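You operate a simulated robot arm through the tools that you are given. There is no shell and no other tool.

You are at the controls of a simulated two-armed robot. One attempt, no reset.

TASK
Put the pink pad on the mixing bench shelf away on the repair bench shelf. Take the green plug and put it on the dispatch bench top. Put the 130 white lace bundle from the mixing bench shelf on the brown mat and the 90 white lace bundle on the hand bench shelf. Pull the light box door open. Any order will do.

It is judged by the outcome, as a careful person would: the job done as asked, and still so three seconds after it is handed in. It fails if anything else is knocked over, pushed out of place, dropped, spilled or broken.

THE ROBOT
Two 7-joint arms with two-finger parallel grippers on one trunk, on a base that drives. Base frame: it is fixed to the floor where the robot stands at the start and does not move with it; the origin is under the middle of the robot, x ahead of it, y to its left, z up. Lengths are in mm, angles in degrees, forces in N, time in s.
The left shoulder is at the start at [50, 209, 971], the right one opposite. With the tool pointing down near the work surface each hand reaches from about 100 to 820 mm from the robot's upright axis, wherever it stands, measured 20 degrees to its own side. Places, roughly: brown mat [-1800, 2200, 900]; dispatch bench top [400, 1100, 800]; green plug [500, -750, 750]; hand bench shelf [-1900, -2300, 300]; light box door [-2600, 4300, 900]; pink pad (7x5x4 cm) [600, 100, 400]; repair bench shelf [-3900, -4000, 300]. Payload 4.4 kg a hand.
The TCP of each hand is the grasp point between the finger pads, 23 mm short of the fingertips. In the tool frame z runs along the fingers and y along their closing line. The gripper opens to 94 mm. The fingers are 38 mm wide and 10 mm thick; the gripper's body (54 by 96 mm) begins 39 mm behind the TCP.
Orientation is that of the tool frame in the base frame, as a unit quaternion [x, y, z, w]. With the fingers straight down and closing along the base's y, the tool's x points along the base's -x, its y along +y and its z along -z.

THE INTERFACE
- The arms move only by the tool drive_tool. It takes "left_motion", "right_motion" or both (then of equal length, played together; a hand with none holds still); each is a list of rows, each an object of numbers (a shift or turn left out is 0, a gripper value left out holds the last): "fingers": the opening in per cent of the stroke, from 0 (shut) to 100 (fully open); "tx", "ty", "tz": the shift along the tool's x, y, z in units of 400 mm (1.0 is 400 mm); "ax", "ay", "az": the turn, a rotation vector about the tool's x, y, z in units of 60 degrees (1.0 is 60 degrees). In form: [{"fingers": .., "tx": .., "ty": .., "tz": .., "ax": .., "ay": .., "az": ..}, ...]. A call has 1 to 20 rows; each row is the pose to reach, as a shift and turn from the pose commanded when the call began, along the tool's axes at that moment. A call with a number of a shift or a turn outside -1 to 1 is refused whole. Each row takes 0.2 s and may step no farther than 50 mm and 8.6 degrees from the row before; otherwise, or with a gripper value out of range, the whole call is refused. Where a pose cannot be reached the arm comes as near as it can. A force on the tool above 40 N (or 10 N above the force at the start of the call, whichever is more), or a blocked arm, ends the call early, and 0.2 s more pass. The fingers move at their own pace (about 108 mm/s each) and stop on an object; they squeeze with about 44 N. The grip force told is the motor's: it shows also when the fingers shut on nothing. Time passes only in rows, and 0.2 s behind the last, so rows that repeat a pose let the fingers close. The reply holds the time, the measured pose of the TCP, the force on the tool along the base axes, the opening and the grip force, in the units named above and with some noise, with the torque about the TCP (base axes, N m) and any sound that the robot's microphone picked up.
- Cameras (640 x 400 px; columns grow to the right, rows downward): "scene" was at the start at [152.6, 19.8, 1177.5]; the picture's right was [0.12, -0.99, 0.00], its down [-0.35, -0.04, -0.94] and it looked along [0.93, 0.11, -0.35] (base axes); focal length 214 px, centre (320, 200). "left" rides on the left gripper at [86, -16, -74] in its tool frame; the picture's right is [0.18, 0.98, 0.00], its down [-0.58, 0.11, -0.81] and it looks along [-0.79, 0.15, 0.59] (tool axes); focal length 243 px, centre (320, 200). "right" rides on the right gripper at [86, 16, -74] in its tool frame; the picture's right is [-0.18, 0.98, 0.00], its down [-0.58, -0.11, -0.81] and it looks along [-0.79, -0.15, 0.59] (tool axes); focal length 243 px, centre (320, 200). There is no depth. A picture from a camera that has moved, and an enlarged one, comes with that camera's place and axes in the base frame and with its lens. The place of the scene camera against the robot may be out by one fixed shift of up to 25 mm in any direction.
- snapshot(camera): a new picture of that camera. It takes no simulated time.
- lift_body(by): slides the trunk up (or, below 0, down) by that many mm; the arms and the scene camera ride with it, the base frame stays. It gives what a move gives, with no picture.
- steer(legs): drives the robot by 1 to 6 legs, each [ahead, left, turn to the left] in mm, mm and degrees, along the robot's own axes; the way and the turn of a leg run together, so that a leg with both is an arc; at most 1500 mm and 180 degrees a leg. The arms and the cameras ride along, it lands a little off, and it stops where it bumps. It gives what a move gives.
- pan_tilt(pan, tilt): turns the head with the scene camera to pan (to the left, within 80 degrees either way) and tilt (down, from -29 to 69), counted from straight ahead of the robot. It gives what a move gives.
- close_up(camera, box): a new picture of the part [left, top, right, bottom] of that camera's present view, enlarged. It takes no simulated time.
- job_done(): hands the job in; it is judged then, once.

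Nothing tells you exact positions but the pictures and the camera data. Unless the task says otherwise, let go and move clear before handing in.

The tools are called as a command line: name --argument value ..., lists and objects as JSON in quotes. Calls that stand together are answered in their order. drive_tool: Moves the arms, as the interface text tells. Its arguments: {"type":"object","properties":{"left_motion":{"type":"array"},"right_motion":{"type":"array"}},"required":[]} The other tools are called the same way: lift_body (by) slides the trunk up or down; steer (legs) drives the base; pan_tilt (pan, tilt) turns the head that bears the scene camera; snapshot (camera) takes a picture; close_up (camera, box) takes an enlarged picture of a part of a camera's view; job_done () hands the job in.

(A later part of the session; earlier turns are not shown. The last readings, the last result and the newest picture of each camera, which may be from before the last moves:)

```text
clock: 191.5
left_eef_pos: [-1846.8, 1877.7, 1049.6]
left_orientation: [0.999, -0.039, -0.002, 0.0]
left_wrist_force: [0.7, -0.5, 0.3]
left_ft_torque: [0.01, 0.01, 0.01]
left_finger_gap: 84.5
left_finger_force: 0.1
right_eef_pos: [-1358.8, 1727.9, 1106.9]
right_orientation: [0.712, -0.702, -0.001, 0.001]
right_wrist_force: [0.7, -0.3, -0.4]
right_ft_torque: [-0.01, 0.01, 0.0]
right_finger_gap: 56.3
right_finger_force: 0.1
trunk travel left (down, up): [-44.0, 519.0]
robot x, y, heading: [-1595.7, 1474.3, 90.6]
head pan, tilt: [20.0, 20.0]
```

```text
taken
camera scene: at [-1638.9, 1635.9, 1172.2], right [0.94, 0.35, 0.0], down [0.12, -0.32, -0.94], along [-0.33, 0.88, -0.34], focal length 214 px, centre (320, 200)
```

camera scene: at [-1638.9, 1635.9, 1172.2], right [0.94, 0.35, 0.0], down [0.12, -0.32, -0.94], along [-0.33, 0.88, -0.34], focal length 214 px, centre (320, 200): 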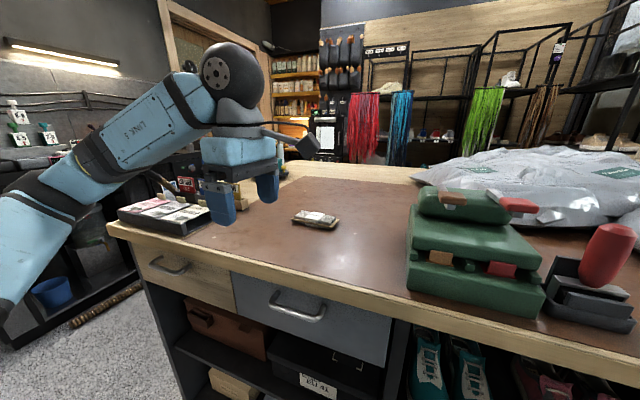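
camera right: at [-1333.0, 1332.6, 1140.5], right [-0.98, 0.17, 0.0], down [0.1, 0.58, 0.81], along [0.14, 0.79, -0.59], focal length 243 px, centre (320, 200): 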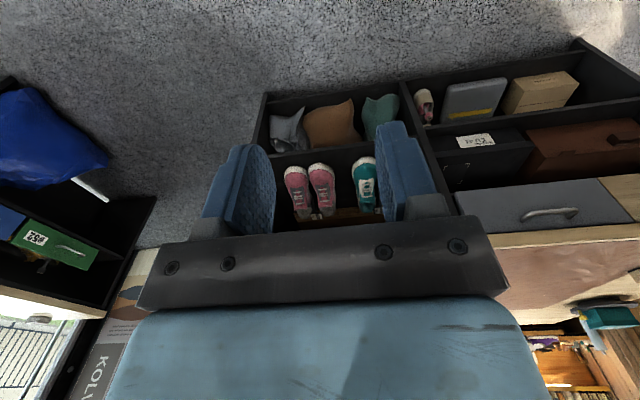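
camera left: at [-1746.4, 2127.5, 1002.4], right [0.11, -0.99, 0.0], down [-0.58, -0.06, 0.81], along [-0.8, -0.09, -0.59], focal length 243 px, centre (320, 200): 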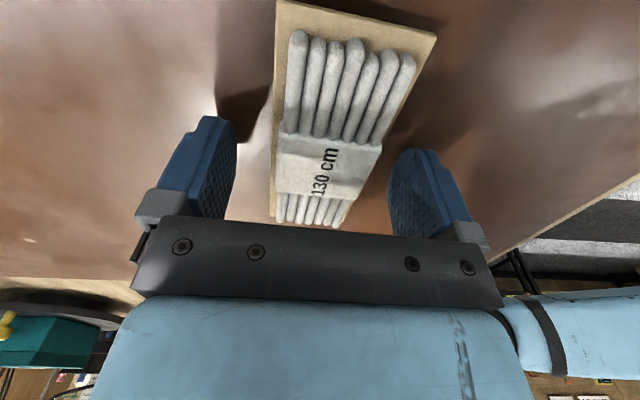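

The 130 cm bundle lies on the brown mat. Next is the light box door at about [-2600, 4300]; I'll back off, raise the head for an overview and find a way there.

steer --legs '[[-300, 0, 0]]'

lift_body --by 450

pan_tilt --pan 25 --tilt 20

snapshot --camera "scene"

pan_tilt --pan 60 --tilt 20

snapshot --camera "scene"

pan_tilt --pan -30 --tilt 20

snapshot --camera "scene"

```text
clock: 193.6
left_eef_pos: [-1836.9, 1586.1, 1049.1]
left_orientation: [0.999, -0.045, -0.001, -0.001]
left_wrist_force: [-0.4, -0.8, 0.4]
left_ft_torque: [0.01, 0.02, 0.04]
left_finger_gap: 84.3
left_finger_force: 0.0
right_eef_pos: [-1354.5, 1430.0, 1106.9]
right_orientation: [-0.707, 0.708, 0.001, 0.001]
right_wrist_force: [0.7, 0.3, 0.5]
right_ft_torque: [-0.01, -0.05, 0.0]
right_finger_gap: 56.3
right_finger_force: 0.1
trunk travel left (down, up): [-44.0, 519.0]
robot x, y, heading: [-1594.1, 1177.7, 89.7]
head pan, tilt: [20.0, 20.0]
```

```text
refused: 450 is not a number from -400 to 400
```

```text
clock: 194.2
left_eef_pos: [-1840.0, 1586.6, 1048.0]
left_orientation: [0.999, -0.045, -0.002, 0.001]
left_wrist_force: [-0.4, 0.6, 0.7]
left_ft_torque: [-0.01, -0.01, 0.01]
left_finger_gap: 84.8
left_finger_force: 0.1
right_eef_pos: [-1355.9, 1430.6, 1105.3]
right_orientation: [-0.706, 0.708, 0.001, -0.001]
right_wrist_force: [0.3, -0.6, -0.9]
right_ft_torque: [0.04, -0.03, -0.02]
right_finger_gap: 56.3
right_finger_force: 0.0
trunk travel left (down, up): [-44.0, 519.0]
robot x, y, heading: [-1593.6, 1175.9, 90.0]
head pan, tilt: [25.0, 20.0]
```

```text
taken
camera scene: at [-1642.6, 1338.7, 1172.2], right [0.91, 0.42, 0.0], down [0.14, -0.31, -0.94], along [-0.4, 0.85, -0.34], focal length 214 px, centre (320, 200)
```

scene: 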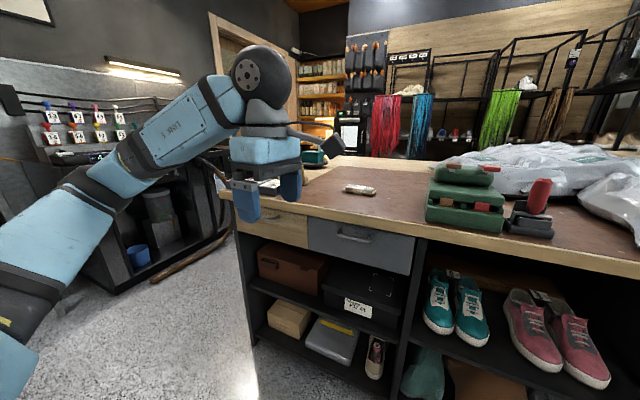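

```text
clock: 195.2
left_eef_pos: [-1838.5, 1587.6, 1049.9]
left_orientation: [0.999, -0.045, -0.002, 0.0]
left_wrist_force: [0.3, 0.0, 0.3]
left_ft_torque: [0.03, 0.0, -0.01]
left_finger_gap: 84.5
left_finger_force: 0.0
right_eef_pos: [-1354.3, 1431.2, 1106.9]
right_orientation: [-0.707, 0.707, 0.0, 0.0]
right_wrist_force: [0.4, -0.2, -0.4]
right_ft_torque: [0.01, -0.03, -0.03]
right_finger_gap: 56.5
right_finger_force: 0.1
trunk travel left (down, up): [-44.0, 519.0]
robot x, y, heading: [-1596.2, 1177.5, 90.0]
head pan, tilt: [60.0, 20.0]
```

```text
taken
camera scene: at [-1683.9, 1300.9, 1172.2], right [0.5, 0.87, 0.0], down [0.3, -0.17, -0.94], along [-0.81, 0.47, -0.34], focal length 214 px, centre (320, 200)
```

scene: 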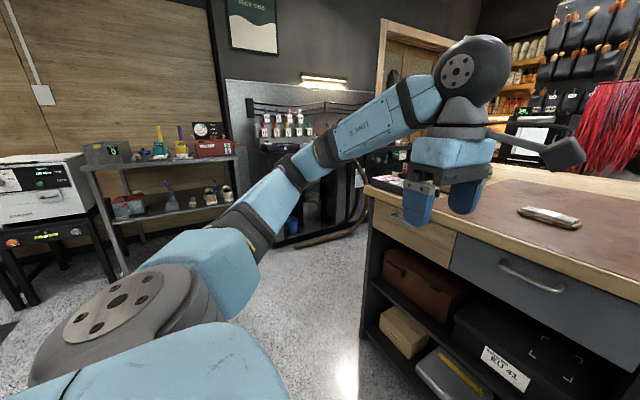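

```text
clock: 196.9
left_eef_pos: [-1837.7, 1587.5, 1048.7]
left_orientation: [0.999, -0.044, -0.002, 0.0]
left_wrist_force: [-0.3, 0.2, 1.6]
left_ft_torque: [0.02, -0.02, -0.02]
left_finger_gap: 84.5
left_finger_force: 0.1
right_eef_pos: [-1354.4, 1431.8, 1106.7]
right_orientation: [-0.706, 0.708, 0.001, 0.0]
right_wrist_force: [-0.1, 0.0, -0.8]
right_ft_torque: [-0.03, -0.01, 0.03]
right_finger_gap: 56.6
right_finger_force: 0.0
trunk travel left (down, up): [-44.0, 519.0]
robot x, y, heading: [-1598.0, 1179.9, 89.8]
head pan, tilt: [-30.0, 20.0]
```

```text
taken
camera scene: at [-1556.7, 1334.8, 1172.2], right [0.87, -0.5, 0.0], down [-0.17, -0.3, -0.94], along [0.47, 0.81, -0.34], focal length 214 px, centre (320, 200)
```

scene: 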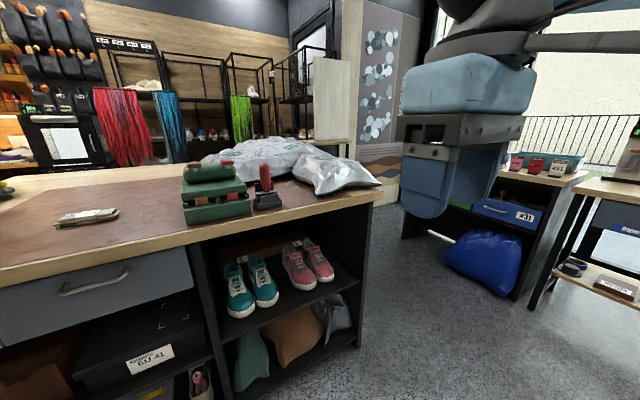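

The light box seems to be the black cabinet with a white window at the back wall, beyond the counter. I'll zoom in on it and on the passages either side of the counter.

lift_body --by 350

pan_tilt --pan 20 --tilt 15

snapshot --camera "scene"

close_up --camera "scene" --box '[280, 90, 440, 190]'

close_up --camera "scene" --box '[320, 130, 384, 170]'

```text
clock: 200.3
left_eef_pos: [-1839.8, 1587.1, 1398.9]
left_orientation: [0.999, -0.045, -0.002, 0.0]
left_wrist_force: [0.1, -0.6, -0.1]
left_ft_torque: [0.01, -0.01, 0.02]
left_finger_gap: 84.4
left_finger_force: 0.0
right_eef_pos: [-1354.6, 1432.0, 1457.1]
right_orientation: [-0.707, 0.708, 0.001, 0.0]
right_wrist_force: [-0.2, 0.4, -0.2]
right_ft_torque: [-0.03, 0.0, -0.01]
right_finger_gap: 56.3
right_finger_force: 0.1
trunk travel left (down, up): [-394.0, 169.0]
robot x, y, heading: [-1593.7, 1178.6, 90.0]
head pan, tilt: [-30.0, 20.0]
```

```text
clock: 201.5
left_eef_pos: [-1838.5, 1586.3, 1400.2]
left_orientation: [0.999, -0.045, -0.002, 0.0]
left_wrist_force: [-0.6, 0.4, -0.9]
left_ft_torque: [0.01, -0.01, -0.02]
left_finger_gap: 84.6
left_finger_force: 0.1
right_eef_pos: [-1354.1, 1431.8, 1455.8]
right_orientation: [-0.707, 0.707, 0.0, -0.001]
right_wrist_force: [-0.1, -0.6, -0.5]
right_ft_torque: [-0.03, -0.02, -0.01]
right_finger_gap: 56.1
right_finger_force: 0.0
trunk travel left (down, up): [-394.0, 169.0]
robot x, y, heading: [-1597.7, 1178.9, 89.7]
head pan, tilt: [20.0, 15.0]
```

```text
taken
camera scene: at [-1635.1, 1342.0, 1530.3], right [0.94, 0.34, 0.0], down [0.09, -0.24, -0.97], along [-0.33, 0.91, -0.26], focal length 214 px, centre (320, 200)
```

scene: 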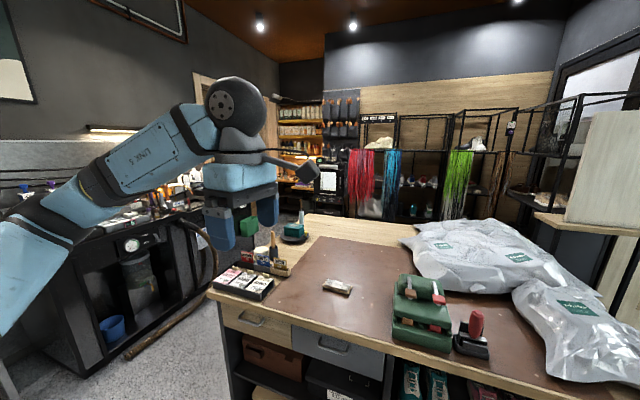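

```text
4.00 times, centred on (360, 140) of scene
camera zoom: at [-1635.1, 1342.0, 1530.3], right [0.94, 0.34, 0.0], down [0.09, -0.24, -0.97], along [-0.33, 0.91, -0.26], focal length 858 px, centre (160, 440)
```

zoom: 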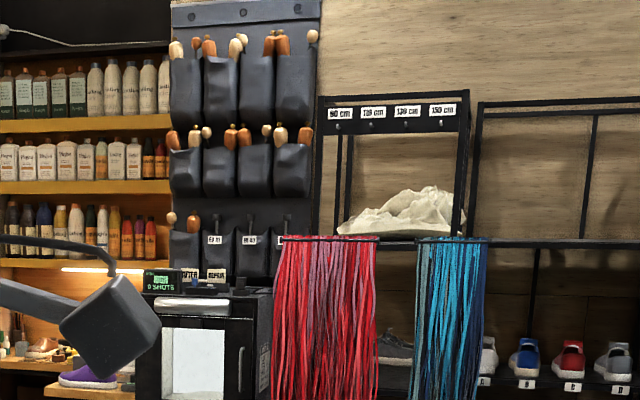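

```text
10.00 times, centred on (352, 150) of scene
camera zoom: at [-1635.1, 1342.0, 1530.3], right [0.94, 0.34, 0.0], down [0.09, -0.24, -0.97], along [-0.33, 0.91, -0.26], focal length 2145 px, centre (0, 700)
```

zoom: 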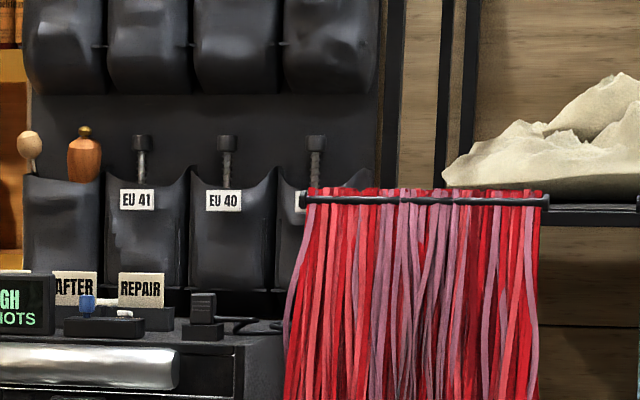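

The light box is the black cabinet at the back wall: glass door with a vertical handle on its right side, hinge presumably left. I'll go round the right end of the counter with the trunk raised, so the arms clear everything.

steer --legs '[[0, -1190, 0]]'

pan_tilt --pan 0 --tilt 30

snapshot --camera "scene"

```text
clock: 211.8
left_eef_pos: [-678.1, 1576.4, 1398.6]
left_orientation: [0.998, -0.059, -0.001, 0.0]
left_wrist_force: [0.0, -0.2, 0.0]
left_ft_torque: [-0.02, -0.01, -0.02]
left_finger_gap: 84.3
left_finger_force: 0.0
right_eef_pos: [-199.9, 1407.6, 1456.6]
right_orientation: [-0.696, 0.718, 0.0, 0.0]
right_wrist_force: [-0.1, -0.4, 0.1]
right_ft_torque: [0.02, 0.02, 0.01]
right_finger_gap: 56.4
right_finger_force: 0.1
trunk travel left (down, up): [-394.0, 169.0]
robot x, y, heading: [-443.7, 1160.7, 88.4]
head pan, tilt: [20.0, 15.0]
```

```text
clock: 212.7
left_eef_pos: [-678.9, 1576.9, 1400.0]
left_orientation: [0.998, -0.059, -0.002, -0.001]
left_wrist_force: [0.1, -0.2, 0.4]
left_ft_torque: [-0.03, 0.04, -0.03]
left_finger_gap: 84.4
left_finger_force: 0.1
right_eef_pos: [-199.3, 1407.4, 1456.7]
right_orientation: [-0.696, 0.718, 0.001, -0.001]
right_wrist_force: [-0.5, 0.0, -0.3]
right_ft_torque: [-0.01, 0.01, -0.03]
right_finger_gap: 56.6
right_finger_force: 0.0
trunk travel left (down, up): [-394.0, 169.0]
robot x, y, heading: [-447.6, 1159.5, 88.2]
head pan, tilt: [0.0, 30.0]
```

```text
taken
camera scene: at [-450.2, 1327.6, 1506.2], right [1.0, -0.03, 0.0], down [-0.01, -0.5, -0.87], along [0.02, 0.87, -0.5], focal length 214 px, centre (320, 200)
```

scene: 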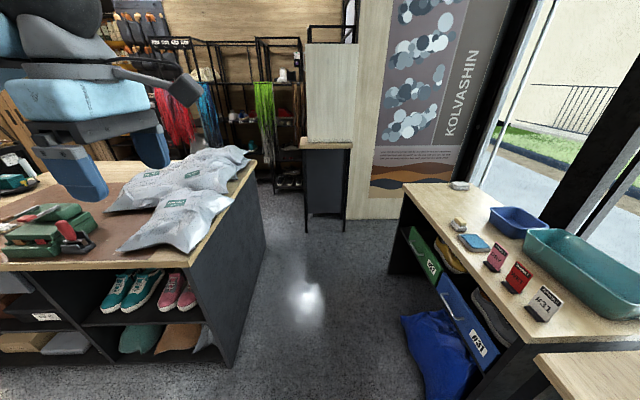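

The right-hand passage is too narrow (a cabinet stands there), but the corridor left of the counter is about a metre wide. I'll go back left to x about -2800 and look up that corridor.

steer --legs '[[0, 1200, 1.7], [0, 1150, 0]]'

pan_tilt --pan 0 --tilt 25

snapshot --camera "scene"

```text
clock: 233.3
left_eef_pos: [-3017.2, 1641.8, 1399.3]
left_orientation: [0.998, -0.059, -0.002, 0.001]
left_wrist_force: [0.3, -0.9, 0.3]
left_ft_torque: [0.01, -0.03, -0.03]
left_finger_gap: 84.6
left_finger_force: 0.1
right_eef_pos: [-2538.1, 1470.3, 1456.2]
right_orientation: [-0.697, 0.718, 0.001, -0.001]
right_wrist_force: [0.1, 0.7, -0.1]
right_ft_torque: [0.02, 0.01, -0.02]
right_finger_gap: 56.5
right_finger_force: 0.1
trunk travel left (down, up): [-394.0, 169.0]
robot x, y, heading: [-2785.0, 1224.8, 88.5]
head pan, tilt: [0.0, 30.0]
```

```text
clock: 234.0
left_eef_pos: [-3018.0, 1643.4, 1398.7]
left_orientation: [0.998, -0.059, -0.002, -0.001]
left_wrist_force: [0.7, -0.8, -0.2]
left_ft_torque: [0.01, 0.01, -0.02]
left_finger_gap: 84.7
left_finger_force: 0.1
right_eef_pos: [-2538.7, 1471.4, 1456.9]
right_orientation: [-0.697, 0.717, 0.001, -0.001]
right_wrist_force: [-0.7, -0.7, 0.2]
right_ft_torque: [0.0, 0.0, 0.0]
right_finger_gap: 56.7
right_finger_force: 0.2
trunk travel left (down, up): [-394.0, 169.0]
robot x, y, heading: [-2788.0, 1227.3, 88.5]
head pan, tilt: [0.0, 25.0]
```

```text
taken
camera scene: at [-2789.6, 1394.1, 1514.1], right [1.0, -0.03, 0.0], down [-0.01, -0.42, -0.91], along [0.03, 0.91, -0.42], focal length 214 px, centre (320, 200)
```

scene: 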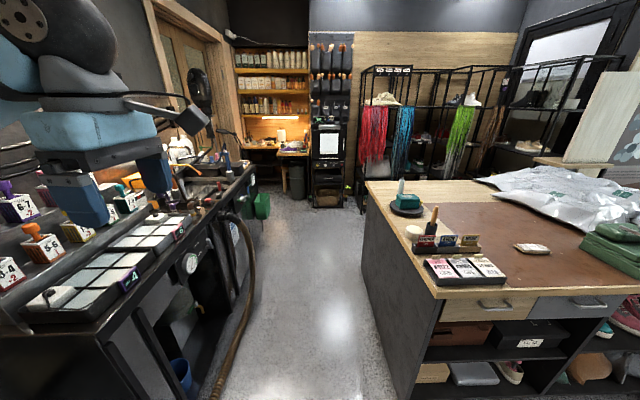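

The corridor is clear: washing station on the left, counter on the right, light box straight ahead. I'll drive up the corridor.

steer --legs '[[1000, 60, 1.3], [900, 0, 0]]'

pan_tilt --pan 0 --tilt 30

snapshot --camera "scene"

```text
clock: 243.5
left_eef_pos: [-3054.7, 3541.4, 1399.1]
left_orientation: [0.999, -0.048, -0.002, 0.0]
left_wrist_force: [-0.7, -1.0, 0.5]
left_ft_torque: [0.0, 0.0, 0.03]
left_finger_gap: 84.7
left_finger_force: 0.0
right_eef_pos: [-2571.5, 3381.9, 1456.8]
right_orientation: [-0.704, 0.71, 0.001, -0.001]
right_wrist_force: [-0.2, 0.4, 0.3]
right_ft_torque: [-0.01, -0.03, 0.02]
right_finger_gap: 56.0
right_finger_force: 0.0
trunk travel left (down, up): [-394.0, 169.0]
robot x, y, heading: [-2816.5, 3130.6, 89.7]
head pan, tilt: [0.0, 25.0]
```

```text
clock: 244.2
left_eef_pos: [-3052.7, 3542.0, 1399.7]
left_orientation: [0.999, -0.048, -0.001, 0.0]
left_wrist_force: [-0.2, 0.4, 0.0]
left_ft_torque: [0.04, 0.0, 0.0]
left_finger_gap: 84.9
left_finger_force: 0.1
right_eef_pos: [-2570.1, 3382.9, 1456.1]
right_orientation: [-0.705, 0.709, 0.0, 0.0]
right_wrist_force: [0.9, 0.4, -0.2]
right_ft_torque: [-0.01, 0.02, 0.02]
right_finger_gap: 56.3
right_finger_force: 0.1
trunk travel left (down, up): [-394.0, 169.0]
robot x, y, heading: [-2815.9, 3129.6, 89.6]
head pan, tilt: [0.0, 30.0]
```

```text
taken
camera scene: at [-2820.0, 3298.2, 1506.1], right [1.0, -0.01, 0.0], down [0.0, -0.5, -0.87], along [0.01, 0.87, -0.5], focal length 214 px, centre (320, 200)
```

scene: 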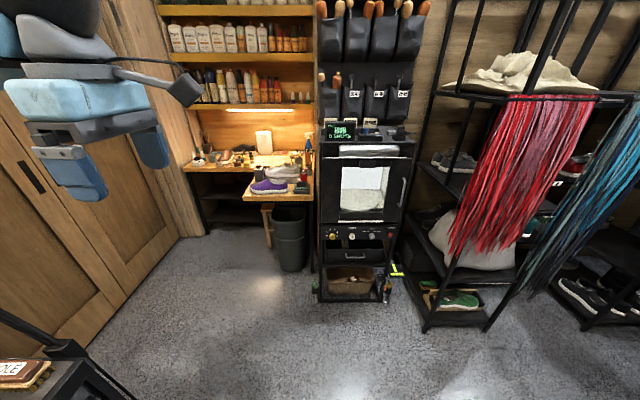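

The light box is right ahead; its door has a vertical handle on the right edge. I'll zoom in for details.

close_up --camera "scene" --box '[300, 105, 428, 235]'

close_up --camera "scene" --box '[310, 115, 422, 185]'

close_up --camera "scene" --box '[376, 150, 424, 240]'

```text
3.08 times, centred on (364, 170) of scene
camera zoom: at [-2820.0, 3298.2, 1506.1], right [1.0, -0.01, 0.0], down [0.0, -0.5, -0.87], along [0.01, 0.87, -0.5], focal length 660 px, centre (185, 292)
```

zoom: 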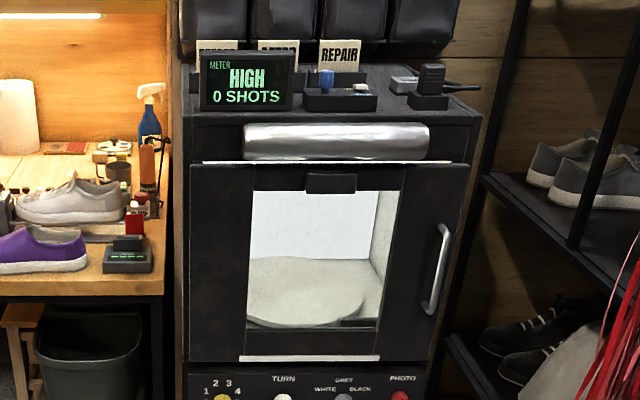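

```text
5.71 times, centred on (366, 150) of scene
camera zoom: at [-2820.0, 3298.2, 1506.1], right [1.0, -0.01, 0.0], down [0.0, -0.5, -0.87], along [0.01, 0.87, -0.5], focal length 1226 px, centre (57, 486)
```

zoom: 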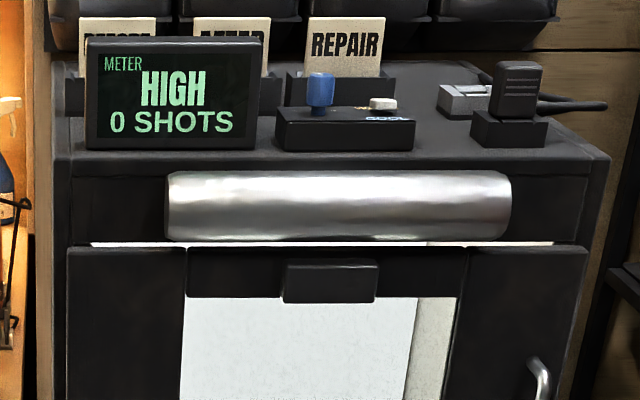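

```text
4.44 times, centred on (400, 195) of scene
camera zoom: at [-2820.0, 3298.2, 1506.1], right [1.0, -0.01, 0.0], down [0.0, -0.5, -0.87], along [0.01, 0.87, -0.5], focal length 953 px, centre (-36, 222)
```

zoom: 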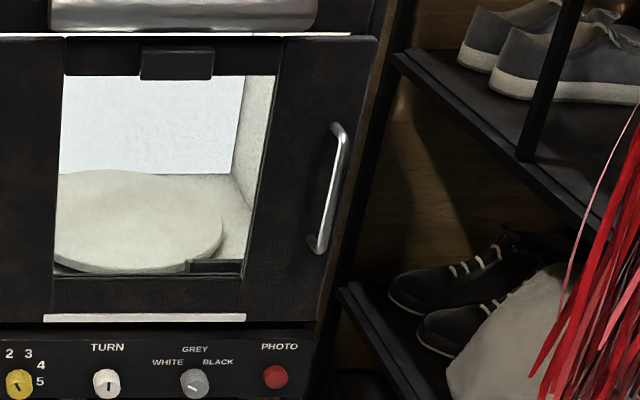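

The door is about 485 mm wide, hinged left, handle near [-2365, 4300, 958]. I'll lower the trunk and pitch the right hand to point forward so it can grip the vertical handle.

lift_body --by -340

drive_tool --right_motion '[{"fingers": 100, "tx": -0.05, "tz": 0.03, "ay": -0.125}, {"tx": -0.1, "tz": 0.06, "ay": -0.25}, {"tx": -0.15, "tz": 0.09, "ay": -0.375}, {"tx": -0.2, "tz": 0.12, "ay": -0.5}, {"tx": -0.25, "tz": 0.15, "ay": -0.625}, {"tx": -0.3, "tz": 0.18, "ay": -0.75}, {"tx": -0.35, "tz": 0.21, "ay": -0.875}, {"tx": -0.4, "tz": 0.24, "ay": -1.0}]'

pan_tilt --pan -30 --tilt 25

snapshot --camera "scene"

```text
clock: 247.5
left_eef_pos: [-3053.1, 3541.8, 1059.3]
left_orientation: [0.999, -0.048, -0.002, 0.0]
left_wrist_force: [-0.6, -0.7, 0.4]
left_ft_torque: [0.02, -0.01, -0.03]
left_finger_gap: 84.5
left_finger_force: 0.0
right_eef_pos: [-2571.1, 3381.3, 1115.4]
right_orientation: [-0.705, 0.709, 0.001, -0.001]
right_wrist_force: [-0.3, -0.1, 0.7]
right_ft_torque: [-0.02, 0.01, 0.0]
right_finger_gap: 56.7
right_finger_force: 0.0
trunk travel left (down, up): [-54.0, 509.0]
robot x, y, heading: [-2813.9, 3131.8, 89.5]
head pan, tilt: [0.0, 30.0]
```

```text
clock: 249.3
left_eef_pos: [-3054.2, 3542.5, 1058.4]
left_orientation: [0.999, -0.047, -0.002, 0.0]
left_wrist_force: [0.0, 0.1, 0.5]
left_ft_torque: [-0.01, -0.02, 0.02]
left_finger_gap: 84.5
left_finger_force: 0.0
right_eef_pos: [-2575.9, 3570.2, 1037.6]
right_orientation: [-0.61, 0.616, 0.352, 0.354]
right_wrist_force: [0.2, 0.2, 0.7]
right_ft_torque: [-0.03, -0.03, 0.02]
right_finger_gap: 94.2
right_finger_force: 0.0
right hand out of reach, approached as far as the arm can: row 6, 7, 8
trunk travel left (down, up): [-54.0, 509.0]
robot x, y, heading: [-2814.5, 3135.2, 89.6]
head pan, tilt: [0.0, 30.0]
```

```text
clock: 250.3
left_eef_pos: [-3054.1, 3542.7, 1059.7]
left_orientation: [0.999, -0.048, -0.001, 0.0]
left_wrist_force: [0.1, 0.6, -0.5]
left_ft_torque: [-0.02, 0.0, 0.03]
left_finger_gap: 84.6
left_finger_force: 0.1
right_eef_pos: [-2575.4, 3568.6, 1039.6]
right_orientation: [-0.61, 0.616, 0.352, 0.355]
right_wrist_force: [-0.3, -0.9, 0.2]
right_ft_torque: [0.02, -0.03, -0.02]
right_finger_gap: 94.2
right_finger_force: 0.0
trunk travel left (down, up): [-54.0, 509.0]
robot x, y, heading: [-2816.8, 3129.8, 89.6]
head pan, tilt: [-30.0, 25.0]
```

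```text
taken
camera scene: at [-2774.1, 3286.9, 1174.1], right [0.86, -0.51, 0.0], down [-0.21, -0.36, -0.91], along [0.46, 0.78, -0.42], focal length 214 px, centre (320, 200)
```

scene: 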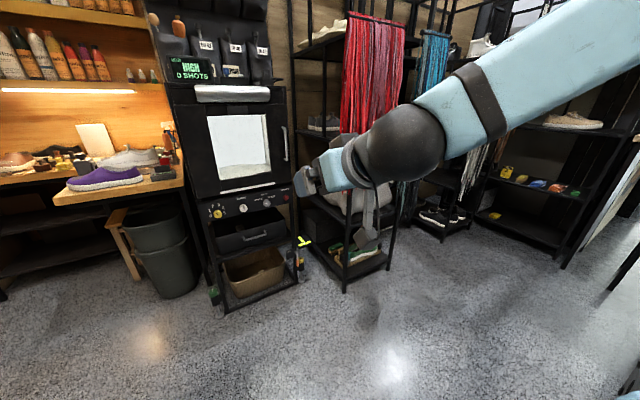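

The hand is pitched 60 degrees. I'll pitch the remaining 30 degrees while extending forward.

drive_tool --right_motion '[{"tx": -0.008, "tz": 0.09, "ay": -0.125}, {"tx": -0.016, "tz": 0.18, "ay": -0.25}, {"tx": -0.024, "tz": 0.27, "ay": -0.375}, {"tx": -0.0325, "tz": 0.357, "ay": -0.5}]'

snapshot --camera "scene"

snapshot --camera "right"

```text
clock: 251.3
left_eef_pos: [-3054.0, 3542.8, 1059.0]
left_orientation: [0.999, -0.048, -0.001, 0.001]
left_wrist_force: [0.2, 0.0, -0.2]
left_ft_torque: [-0.04, 0.03, -0.01]
left_finger_gap: 84.5
left_finger_force: 0.0
right_eef_pos: [-2573.4, 3698.1, 976.8]
right_orientation: [-0.496, 0.503, 0.499, 0.502]
right_wrist_force: [-1.1, 0.7, 0.7]
right_ft_torque: [-0.01, -0.01, 0.01]
right_finger_gap: 93.9
right_finger_force: 0.1
trunk travel left (down, up): [-54.0, 509.0]
robot x, y, heading: [-2818.3, 3134.5, 89.8]
head pan, tilt: [-30.0, 25.0]
```

```text
taken
camera scene: at [-2773.7, 3287.7, 1174.0], right [0.86, -0.51, 0.0], down [-0.21, -0.37, -0.91], along [0.46, 0.78, -0.42], focal length 214 px, centre (320, 200)
```

scene: 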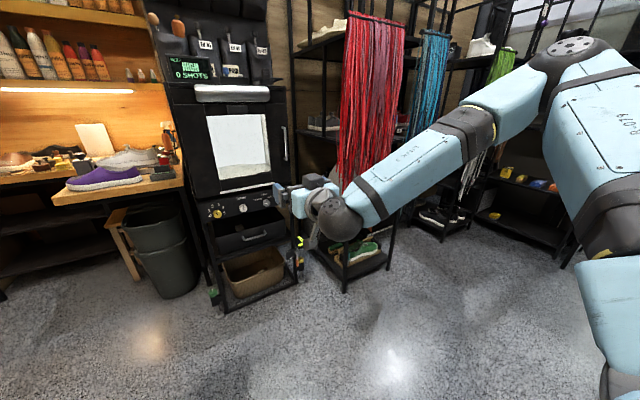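

```text
taken
camera right: at [-2590.7, 3623.7, 890.3], right [-0.98, 0.01, 0.19], down [0.1, -0.81, 0.58], along [0.16, 0.59, 0.79], focal length 243 px, centre (320, 200)
```

right: 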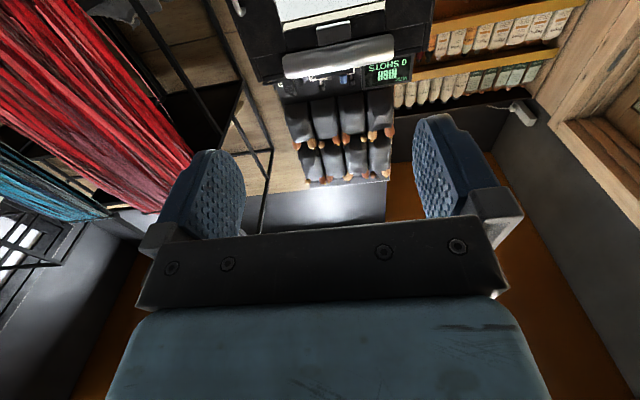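

The right hand points straight forward. I'll zoom on the handle with both cameras to locate it.

close_up --camera "scene" --box '[240, 100, 320, 200]'

close_up --camera "right" --box '[200, 0, 360, 100]'

```text
4.00 times, centred on (280, 150) of scene
camera zoom: at [-2773.7, 3287.7, 1174.0], right [0.86, -0.51, 0.0], down [-0.21, -0.37, -0.91], along [0.46, 0.78, -0.42], focal length 858 px, centre (480, 400)
```

zoom: 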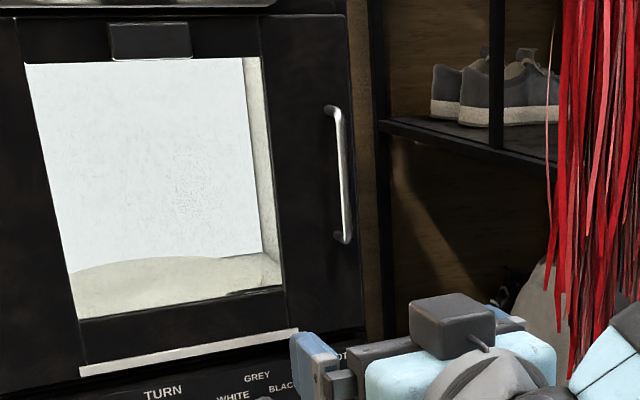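

```text
4.00 times, centred on (280, 50) of right
camera zoom: at [-2590.7, 3623.7, 890.3], right [-0.98, 0.01, 0.19], down [0.1, -0.81, 0.58], along [0.16, 0.59, 0.79], focal length 970 px, centre (480, 800)
```

zoom: 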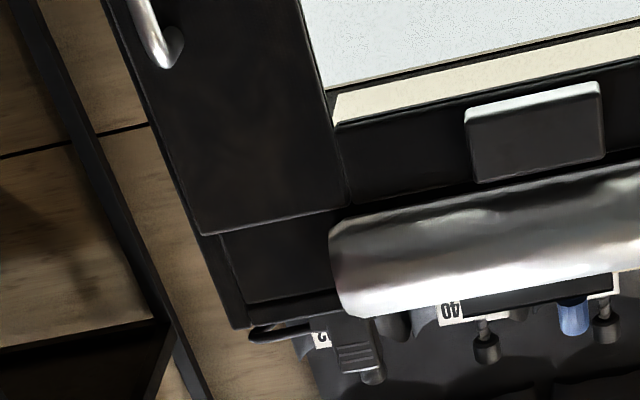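

I want to understand which side of the hand the camera box is on now. A closer look at the hand.

close_up --camera "scene" --box '[256, 160, 384, 270]'

snapshot --camera "left"

```text
3.64 times, centred on (320, 215) of scene
camera zoom: at [-2773.7, 3287.7, 1174.0], right [0.86, -0.51, 0.0], down [-0.21, -0.37, -0.91], along [0.46, 0.78, -0.42], focal length 780 px, centre (320, 146)
```

zoom: 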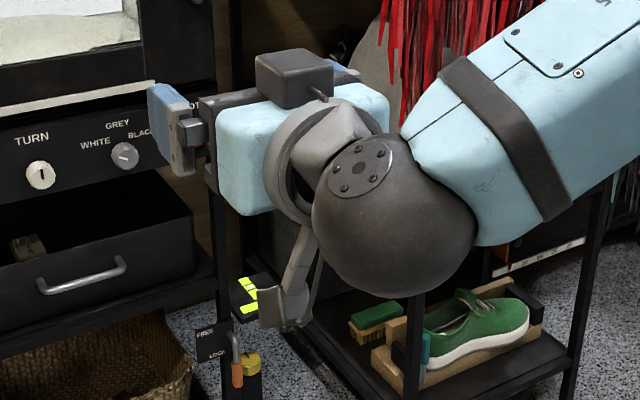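

```text
taken
camera left: at [-2966.3, 3550.9, 1133.2], right [0.09, -1.0, 0.0], down [-0.59, -0.05, 0.81], along [-0.81, -0.07, -0.59], focal length 243 px, centre (320, 200)
```

left: 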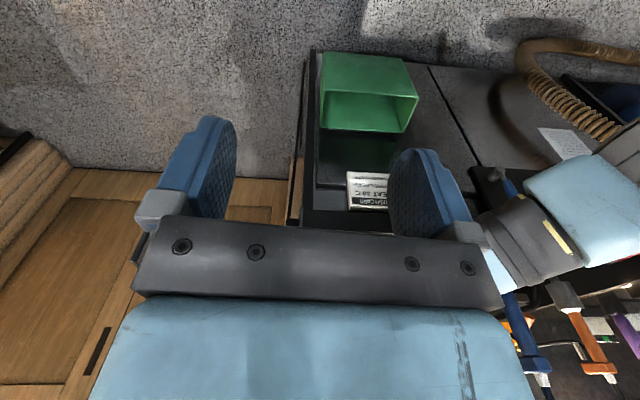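

The camera is below as expected, so the hand is fine. I place the handle bar at about [-2376, 4290], z 890–1045. I'll tuck the left hand away, then drive so the right hand is in front of the handle.

drive_tool --left_motion '[{"tx": -0.05, "ty": 0.05, "tz": -0.05}, {"tx": -0.1, "ty": 0.1, "tz": -0.1}, {"tx": -0.15, "ty": 0.15, "tz": -0.15}, {"tx": -0.2, "ty": 0.2, "tz": -0.2}, {"tx": -0.25, "ty": 0.25, "tz": -0.25}]'

steer --legs '[[400, -197, 0]]'

pan_tilt --pan -15 --tilt 25

snapshot --camera "scene"

snapshot --camera "right"

```text
clock: 252.5
left_eef_pos: [-3163.4, 3449.6, 1159.0]
left_orientation: [0.999, -0.048, -0.002, 0.0]
left_wrist_force: [-0.2, -0.5, 0.2]
left_ft_torque: [0.03, -0.02, 0.01]
left_finger_gap: 84.6
left_finger_force: 0.1
right_eef_pos: [-2573.5, 3696.3, 977.7]
right_orientation: [-0.497, 0.502, 0.499, 0.502]
right_wrist_force: [0.2, -0.4, 0.2]
right_ft_torque: [0.0, 0.0, 0.03]
right_finger_gap: 94.1
right_finger_force: 0.1
trunk travel left (down, up): [-54.0, 509.0]
robot x, y, heading: [-2813.9, 3127.0, 89.8]
head pan, tilt: [-30.0, 25.0]
```

```text
clock: 255.2
left_eef_pos: [-2961.2, 3854.5, 1157.4]
left_orientation: [0.999, -0.048, -0.002, 0.0]
left_wrist_force: [0.2, -0.5, 0.4]
left_ft_torque: [0.02, 0.01, 0.01]
left_finger_gap: 84.6
left_finger_force: 0.1
right_eef_pos: [-2372.7, 4102.1, 978.6]
right_orientation: [-0.497, 0.503, 0.498, 0.502]
right_wrist_force: [0.3, -0.1, -0.1]
right_ft_torque: [0.01, 0.01, 0.02]
right_finger_gap: 94.2
right_finger_force: 0.1
trunk travel left (down, up): [-54.0, 509.0]
robot x, y, heading: [-2613.6, 3536.4, 89.5]
head pan, tilt: [-30.0, 25.0]
```

```text
clock: 256.0
left_eef_pos: [-2961.4, 3854.5, 1157.1]
left_orientation: [0.999, -0.048, -0.002, 0.001]
left_wrist_force: [0.1, -0.6, 0.6]
left_ft_torque: [-0.01, -0.02, 0.02]
left_finger_gap: 84.6
left_finger_force: 0.1
right_eef_pos: [-2371.9, 4101.5, 977.8]
right_orientation: [-0.497, 0.502, 0.499, 0.502]
right_wrist_force: [0.7, -0.2, -0.4]
right_ft_torque: [0.01, -0.03, 0.01]
right_finger_gap: 93.8
right_finger_force: 0.1
trunk travel left (down, up): [-54.0, 509.0]
robot x, y, heading: [-2616.3, 3537.7, 89.7]
head pan, tilt: [-15.0, 25.0]
```

```text
taken
camera scene: at [-2594.2, 3700.6, 1174.1], right [0.96, -0.27, 0.0], down [-0.11, -0.41, -0.91], along [0.24, 0.87, -0.42], focal length 214 px, centre (320, 200)
```

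scene: 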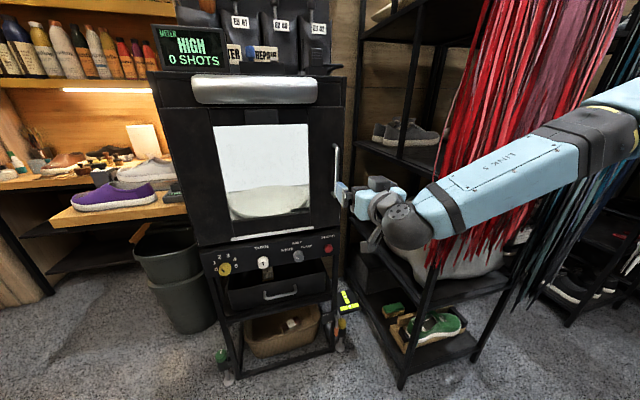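

```text
taken
camera right: at [-2389.2, 4027.1, 891.1], right [-0.98, 0.01, 0.19], down [0.1, -0.81, 0.58], along [0.15, 0.59, 0.79], focal length 243 px, centre (320, 200)
```

right: 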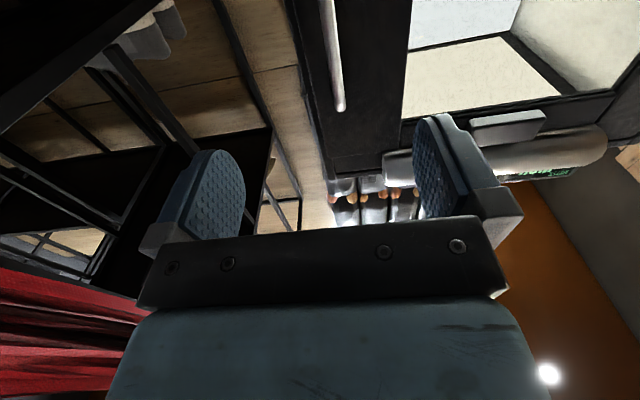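

The hand is 190 mm short of the handle and nearly aligned. I'll extend the arm 110 mm, then check alignment.

drive_tool --right_motion '[{"tx": 0.008, "ty": 0.005, "tz": 0.07}, {"tx": 0.016, "ty": 0.01, "tz": 0.14}, {"tx": 0.024, "ty": 0.015, "tz": 0.21}, {"tx": 0.03, "ty": 0.02, "tz": 0.275}]'

snapshot --camera "right"

close_up --camera "scene" --box '[300, 110, 428, 260]'

```text
clock: 257.0
left_eef_pos: [-2961.4, 3855.5, 1156.6]
left_orientation: [0.999, -0.048, -0.001, -0.001]
left_wrist_force: [1.1, 0.1, -0.3]
left_ft_torque: [0.0, 0.02, -0.01]
left_finger_gap: 84.7
left_finger_force: 0.1
right_eef_pos: [-2380.8, 4212.4, 967.4]
right_orientation: [-0.498, 0.502, 0.499, 0.502]
right_wrist_force: [0.4, -0.1, 0.1]
right_ft_torque: [0.01, 0.0, -0.03]
right_finger_gap: 93.9
right_finger_force: 0.0
trunk travel left (down, up): [-54.0, 509.0]
robot x, y, heading: [-2616.8, 3535.7, 89.5]
head pan, tilt: [-15.0, 25.0]
```

```text
taken
camera right: at [-2396.7, 4137.5, 879.8], right [-0.98, 0.01, 0.19], down [0.1, -0.81, 0.58], along [0.15, 0.59, 0.79], focal length 243 px, centre (320, 200)
```

right: 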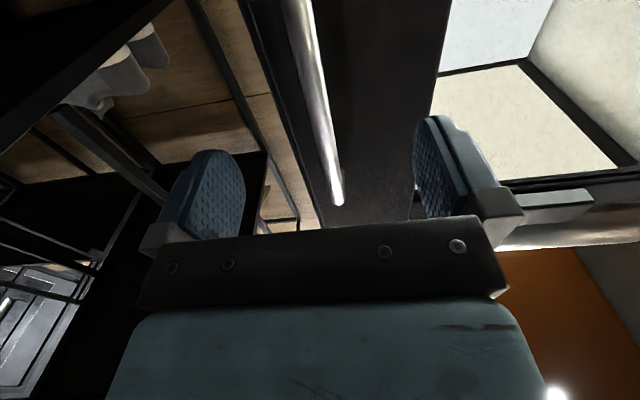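

```text
2.67 times, centred on (364, 185) of scene
camera zoom: at [-2594.3, 3701.0, 1174.0], right [0.96, -0.27, 0.0], down [-0.11, -0.41, -0.91], along [0.24, 0.87, -0.42], focal length 572 px, centre (203, 240)
```

zoom: 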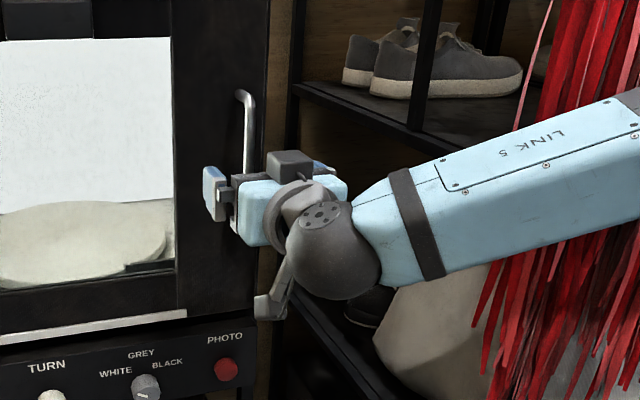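

The bar is centred between the fingers, about 38 mm ahead of the grasp point. I'll advance 34 mm and close on it.

drive_tool --right_motion '[{"tz": 0.05}, {"tz": 0.085}]'

snapshot --camera "right"

close_up --camera "scene" --box '[310, 120, 390, 220]'

```text
clock: 257.6
left_eef_pos: [-2961.4, 3843.8, 1160.5]
left_orientation: [0.999, -0.05, -0.002, -0.006]
left_wrist_force: [0.0, 0.1, 0.4]
left_ft_torque: [-0.01, 0.0, 0.04]
left_finger_gap: 84.7
left_finger_force: 0.0
right_eef_pos: [-2379.9, 4233.6, 970.3]
right_orientation: [-0.497, 0.5, 0.5, 0.503]
right_wrist_force: [0.1, 0.6, -0.3]
right_ft_torque: [0.02, -0.04, 0.05]
right_finger_gap: 93.9
right_finger_force: 0.2
trunk travel left (down, up): [-54.0, 509.0]
robot x, y, heading: [-2611.6, 3531.8, 89.2]
head pan, tilt: [-15.0, 25.0]
```

```text
taken
camera right: at [-2396.2, 4159.3, 883.6], right [-0.98, 0.01, 0.18], down [0.1, -0.81, 0.58], along [0.15, 0.59, 0.8], focal length 243 px, centre (320, 200)
```

right: 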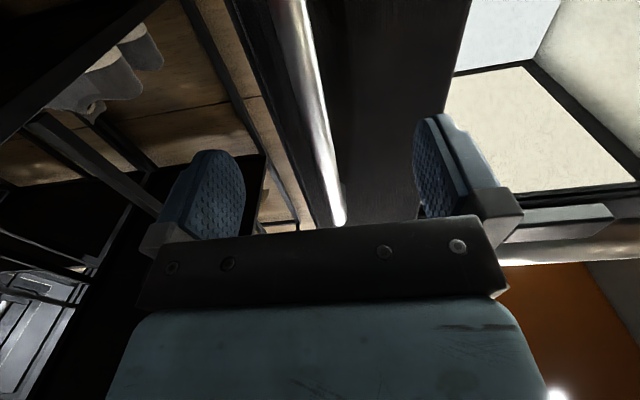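

```text
4.00 times, centred on (350, 170) of scene
camera zoom: at [-2594.6, 3688.8, 1174.9], right [0.96, -0.27, 0.0], down [-0.11, -0.4, -0.91], along [0.24, 0.88, -0.41], focal length 858 px, centre (200, 320)
```

zoom: 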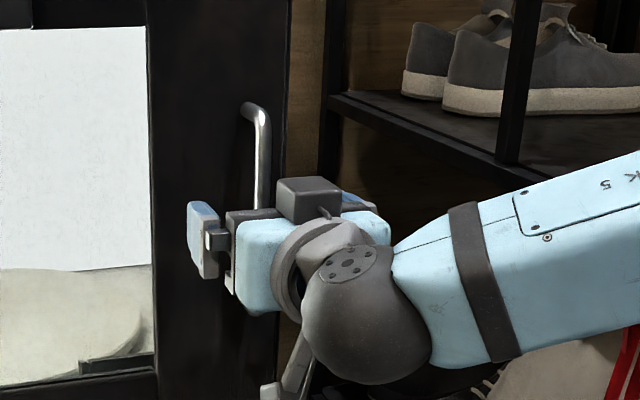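

The robot seems to have been pushed back about 12 mm, so something other than the fingertips may be touching. I'll look around before going on.

snapshot --camera "scene"

pan_tilt --pan -60 --tilt 25

snapshot --camera "scene"

```text
taken
camera scene: at [-2594.6, 3688.8, 1174.9], right [0.96, -0.27, 0.0], down [-0.11, -0.4, -0.91], along [0.24, 0.88, -0.41], focal length 214 px, centre (320, 200)
```

scene: 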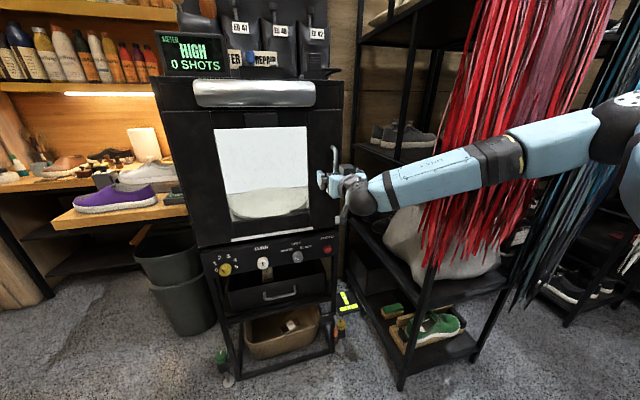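

```text
clock: 258.7
left_eef_pos: [-2960.7, 3844.0, 1162.8]
left_orientation: [0.999, -0.049, -0.002, -0.007]
left_wrist_force: [-0.1, 0.3, 0.2]
left_ft_torque: [0.02, -0.01, -0.02]
left_finger_gap: 84.9
left_finger_force: 0.0
right_eef_pos: [-2381.3, 4233.1, 971.5]
right_orientation: [-0.498, 0.499, 0.501, 0.501]
right_wrist_force: [0.3, -0.8, 0.6]
right_ft_torque: [0.04, -0.03, 0.03]
right_finger_gap: 94.2
right_finger_force: 0.1
trunk travel left (down, up): [-54.0, 509.0]
robot x, y, heading: [-2608.1, 3536.4, 89.2]
head pan, tilt: [-60.0, 25.0]
```

```text
taken
camera scene: at [-2538.0, 3645.7, 1175.2], right [0.49, -0.87, -0.01], down [-0.37, -0.2, -0.91], along [0.79, 0.45, -0.42], focal length 214 px, centre (320, 200)
```

scene: 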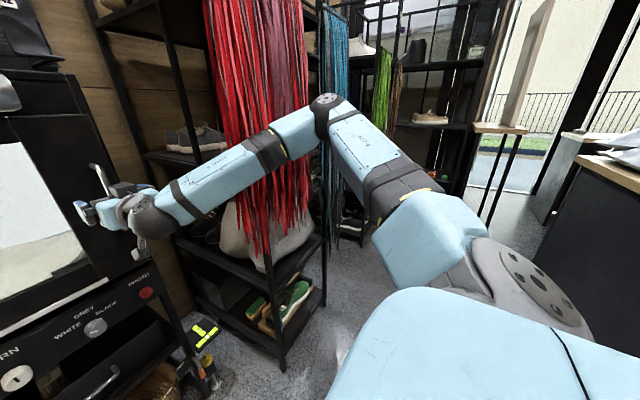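

Possibly the right elbow or forearm is touching the hanging laces. I'll zoom there.

close_up --camera "scene" --box '[190, 60, 350, 180]'

close_up --camera "scene" --box '[60, 140, 260, 280]'

```text
3.33 times, centred on (270, 120) of scene
camera zoom: at [-2538.0, 3645.7, 1175.2], right [0.49, -0.87, -0.01], down [-0.37, -0.2, -0.91], along [0.79, 0.45, -0.42], focal length 715 px, centre (487, 467)
```

zoom: 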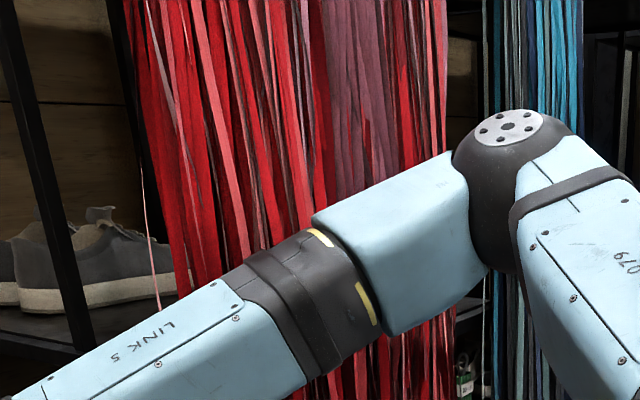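

```text
2.86 times, centred on (160, 210) of scene
camera zoom: at [-2538.0, 3645.7, 1175.2], right [0.49, -0.87, -0.01], down [-0.37, -0.2, -0.91], along [0.79, 0.45, -0.42], focal length 613 px, centre (777, 171)
```

zoom: 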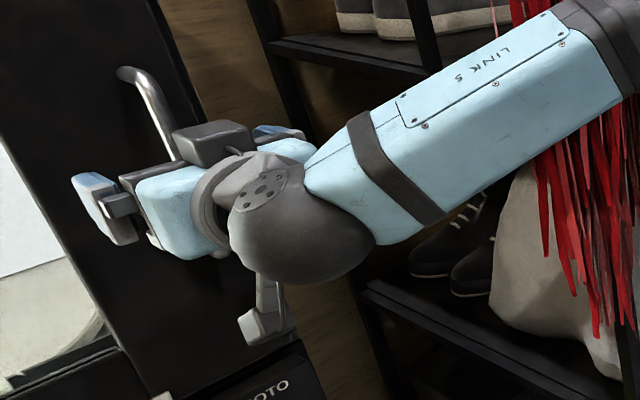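

The forearm is probably pressing on the lace curtain. I'll back the robot off 250 mm and instead stretch the arm straighter, which keeps the elbow away from the laces.

steer --legs '[[-250, 0, 0.6]]'

drive_tool --right_motion '[{"tz": 0.1}, {"tz": 0.2}, {"tz": 0.3}, {"tz": 0.4}]'

snapshot --camera "scene"

snapshot --camera "right"

```text
clock: 260.5
left_eef_pos: [-2965.9, 3597.8, 1158.5]
left_orientation: [0.999, -0.042, -0.002, 0.001]
left_wrist_force: [0.2, -1.0, -0.1]
left_ft_torque: [0.02, 0.02, 0.03]
left_finger_gap: 84.6
left_finger_force: 0.0
right_eef_pos: [-2389.3, 3997.9, 967.1]
right_orientation: [-0.501, 0.499, 0.502, 0.499]
right_wrist_force: [0.3, -0.3, 0.1]
right_ft_torque: [-0.03, 0.01, -0.04]
right_finger_gap: 93.9
right_finger_force: 0.0
trunk travel left (down, up): [-54.0, 509.0]
robot x, y, heading: [-2611.2, 3286.8, 90.3]
head pan, tilt: [-60.0, 25.0]
```

```text
clock: 261.5
left_eef_pos: [-2965.8, 3599.0, 1159.2]
left_orientation: [0.999, -0.04, -0.002, 0.0]
left_wrist_force: [-0.7, 0.1, -0.2]
left_ft_torque: [0.02, 0.01, 0.02]
left_finger_gap: 84.6
left_finger_force: 0.0
right_eef_pos: [-2360.0, 4122.2, 980.3]
right_orientation: [0.502, -0.498, -0.502, -0.498]
right_wrist_force: [-0.2, 1.0, -0.3]
right_ft_torque: [0.01, 0.04, -0.02]
right_finger_gap: 94.2
right_finger_force: 0.1
right hand out of reach, approached as far as the arm can: row 3, 4
trunk travel left (down, up): [-54.0, 509.0]
robot x, y, heading: [-2609.1, 3281.5, 90.4]
head pan, tilt: [-60.0, 25.0]
```

```text
taken
camera scene: at [-2540.2, 3406.8, 1174.1], right [0.51, -0.86, 0.0], down [-0.36, -0.21, -0.91], along [0.78, 0.46, -0.42], focal length 214 px, centre (320, 200)
```

scene: 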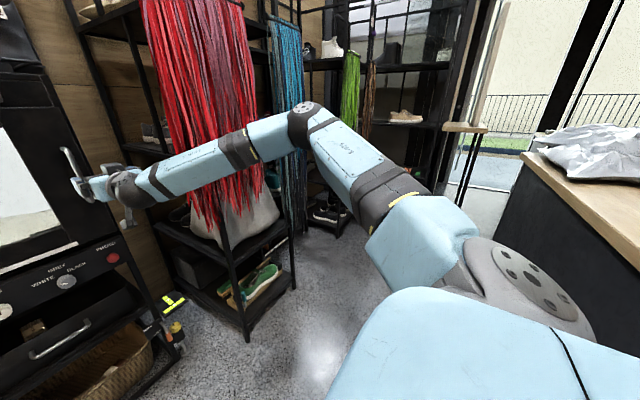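

```text
taken
camera right: at [-2375.7, 4047.4, 892.7], right [-0.98, -0.01, 0.19], down [0.11, -0.81, 0.58], along [0.15, 0.59, 0.79], focal length 243 px, centre (320, 200)
```

right: 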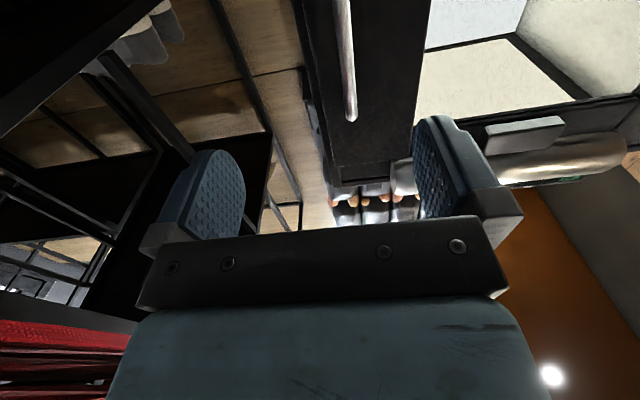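

The arm is near full stretch and the elbow now stays well clear of the laces. I'll drive in by the base, shifting left 21 mm to centre on the bar.

steer --legs '[[85, 21, -0.3]]'

snapshot --camera "right"

snapshot --camera "scene"

```text
clock: 262.6
left_eef_pos: [-2986.3, 3686.8, 1157.7]
left_orientation: [0.999, -0.043, -0.001, 0.0]
left_wrist_force: [-0.7, 0.3, -0.1]
left_ft_torque: [0.01, -0.01, 0.0]
left_finger_gap: 84.9
left_finger_force: 0.0
right_eef_pos: [-2380.1, 4208.1, 979.6]
right_orientation: [-0.501, 0.499, 0.501, 0.498]
right_wrist_force: [0.8, 0.1, -0.4]
right_ft_torque: [0.02, 0.01, -0.01]
right_finger_gap: 93.6
right_finger_force: 0.0
trunk travel left (down, up): [-54.0, 509.0]
robot x, y, heading: [-2634.1, 3370.1, 90.3]
head pan, tilt: [-60.0, 25.0]
```

```text
taken
camera right: at [-2395.6, 4133.6, 892.1], right [-0.98, 0.0, 0.19], down [0.11, -0.81, 0.58], along [0.15, 0.59, 0.79], focal length 243 px, centre (320, 200)
```

right: 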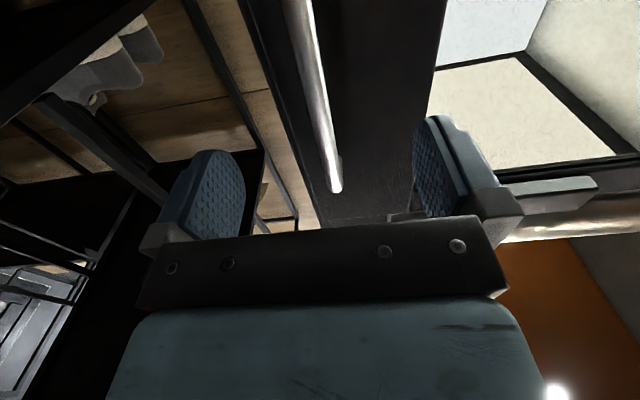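

```text
taken
camera scene: at [-2561.8, 3493.9, 1174.0], right [0.5, -0.86, 0.0], down [-0.37, -0.21, -0.91], along [0.78, 0.46, -0.42], focal length 214 px, centre (320, 200)
```

scene: 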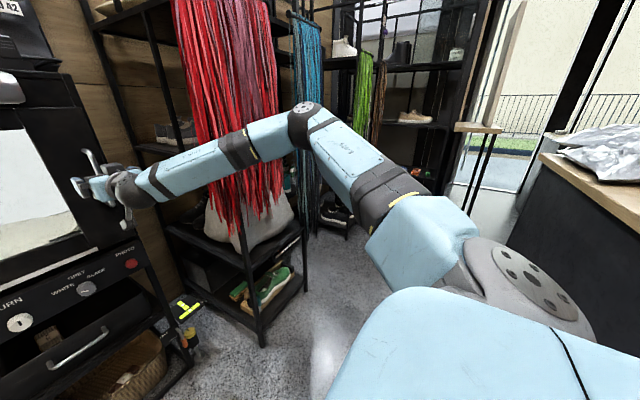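

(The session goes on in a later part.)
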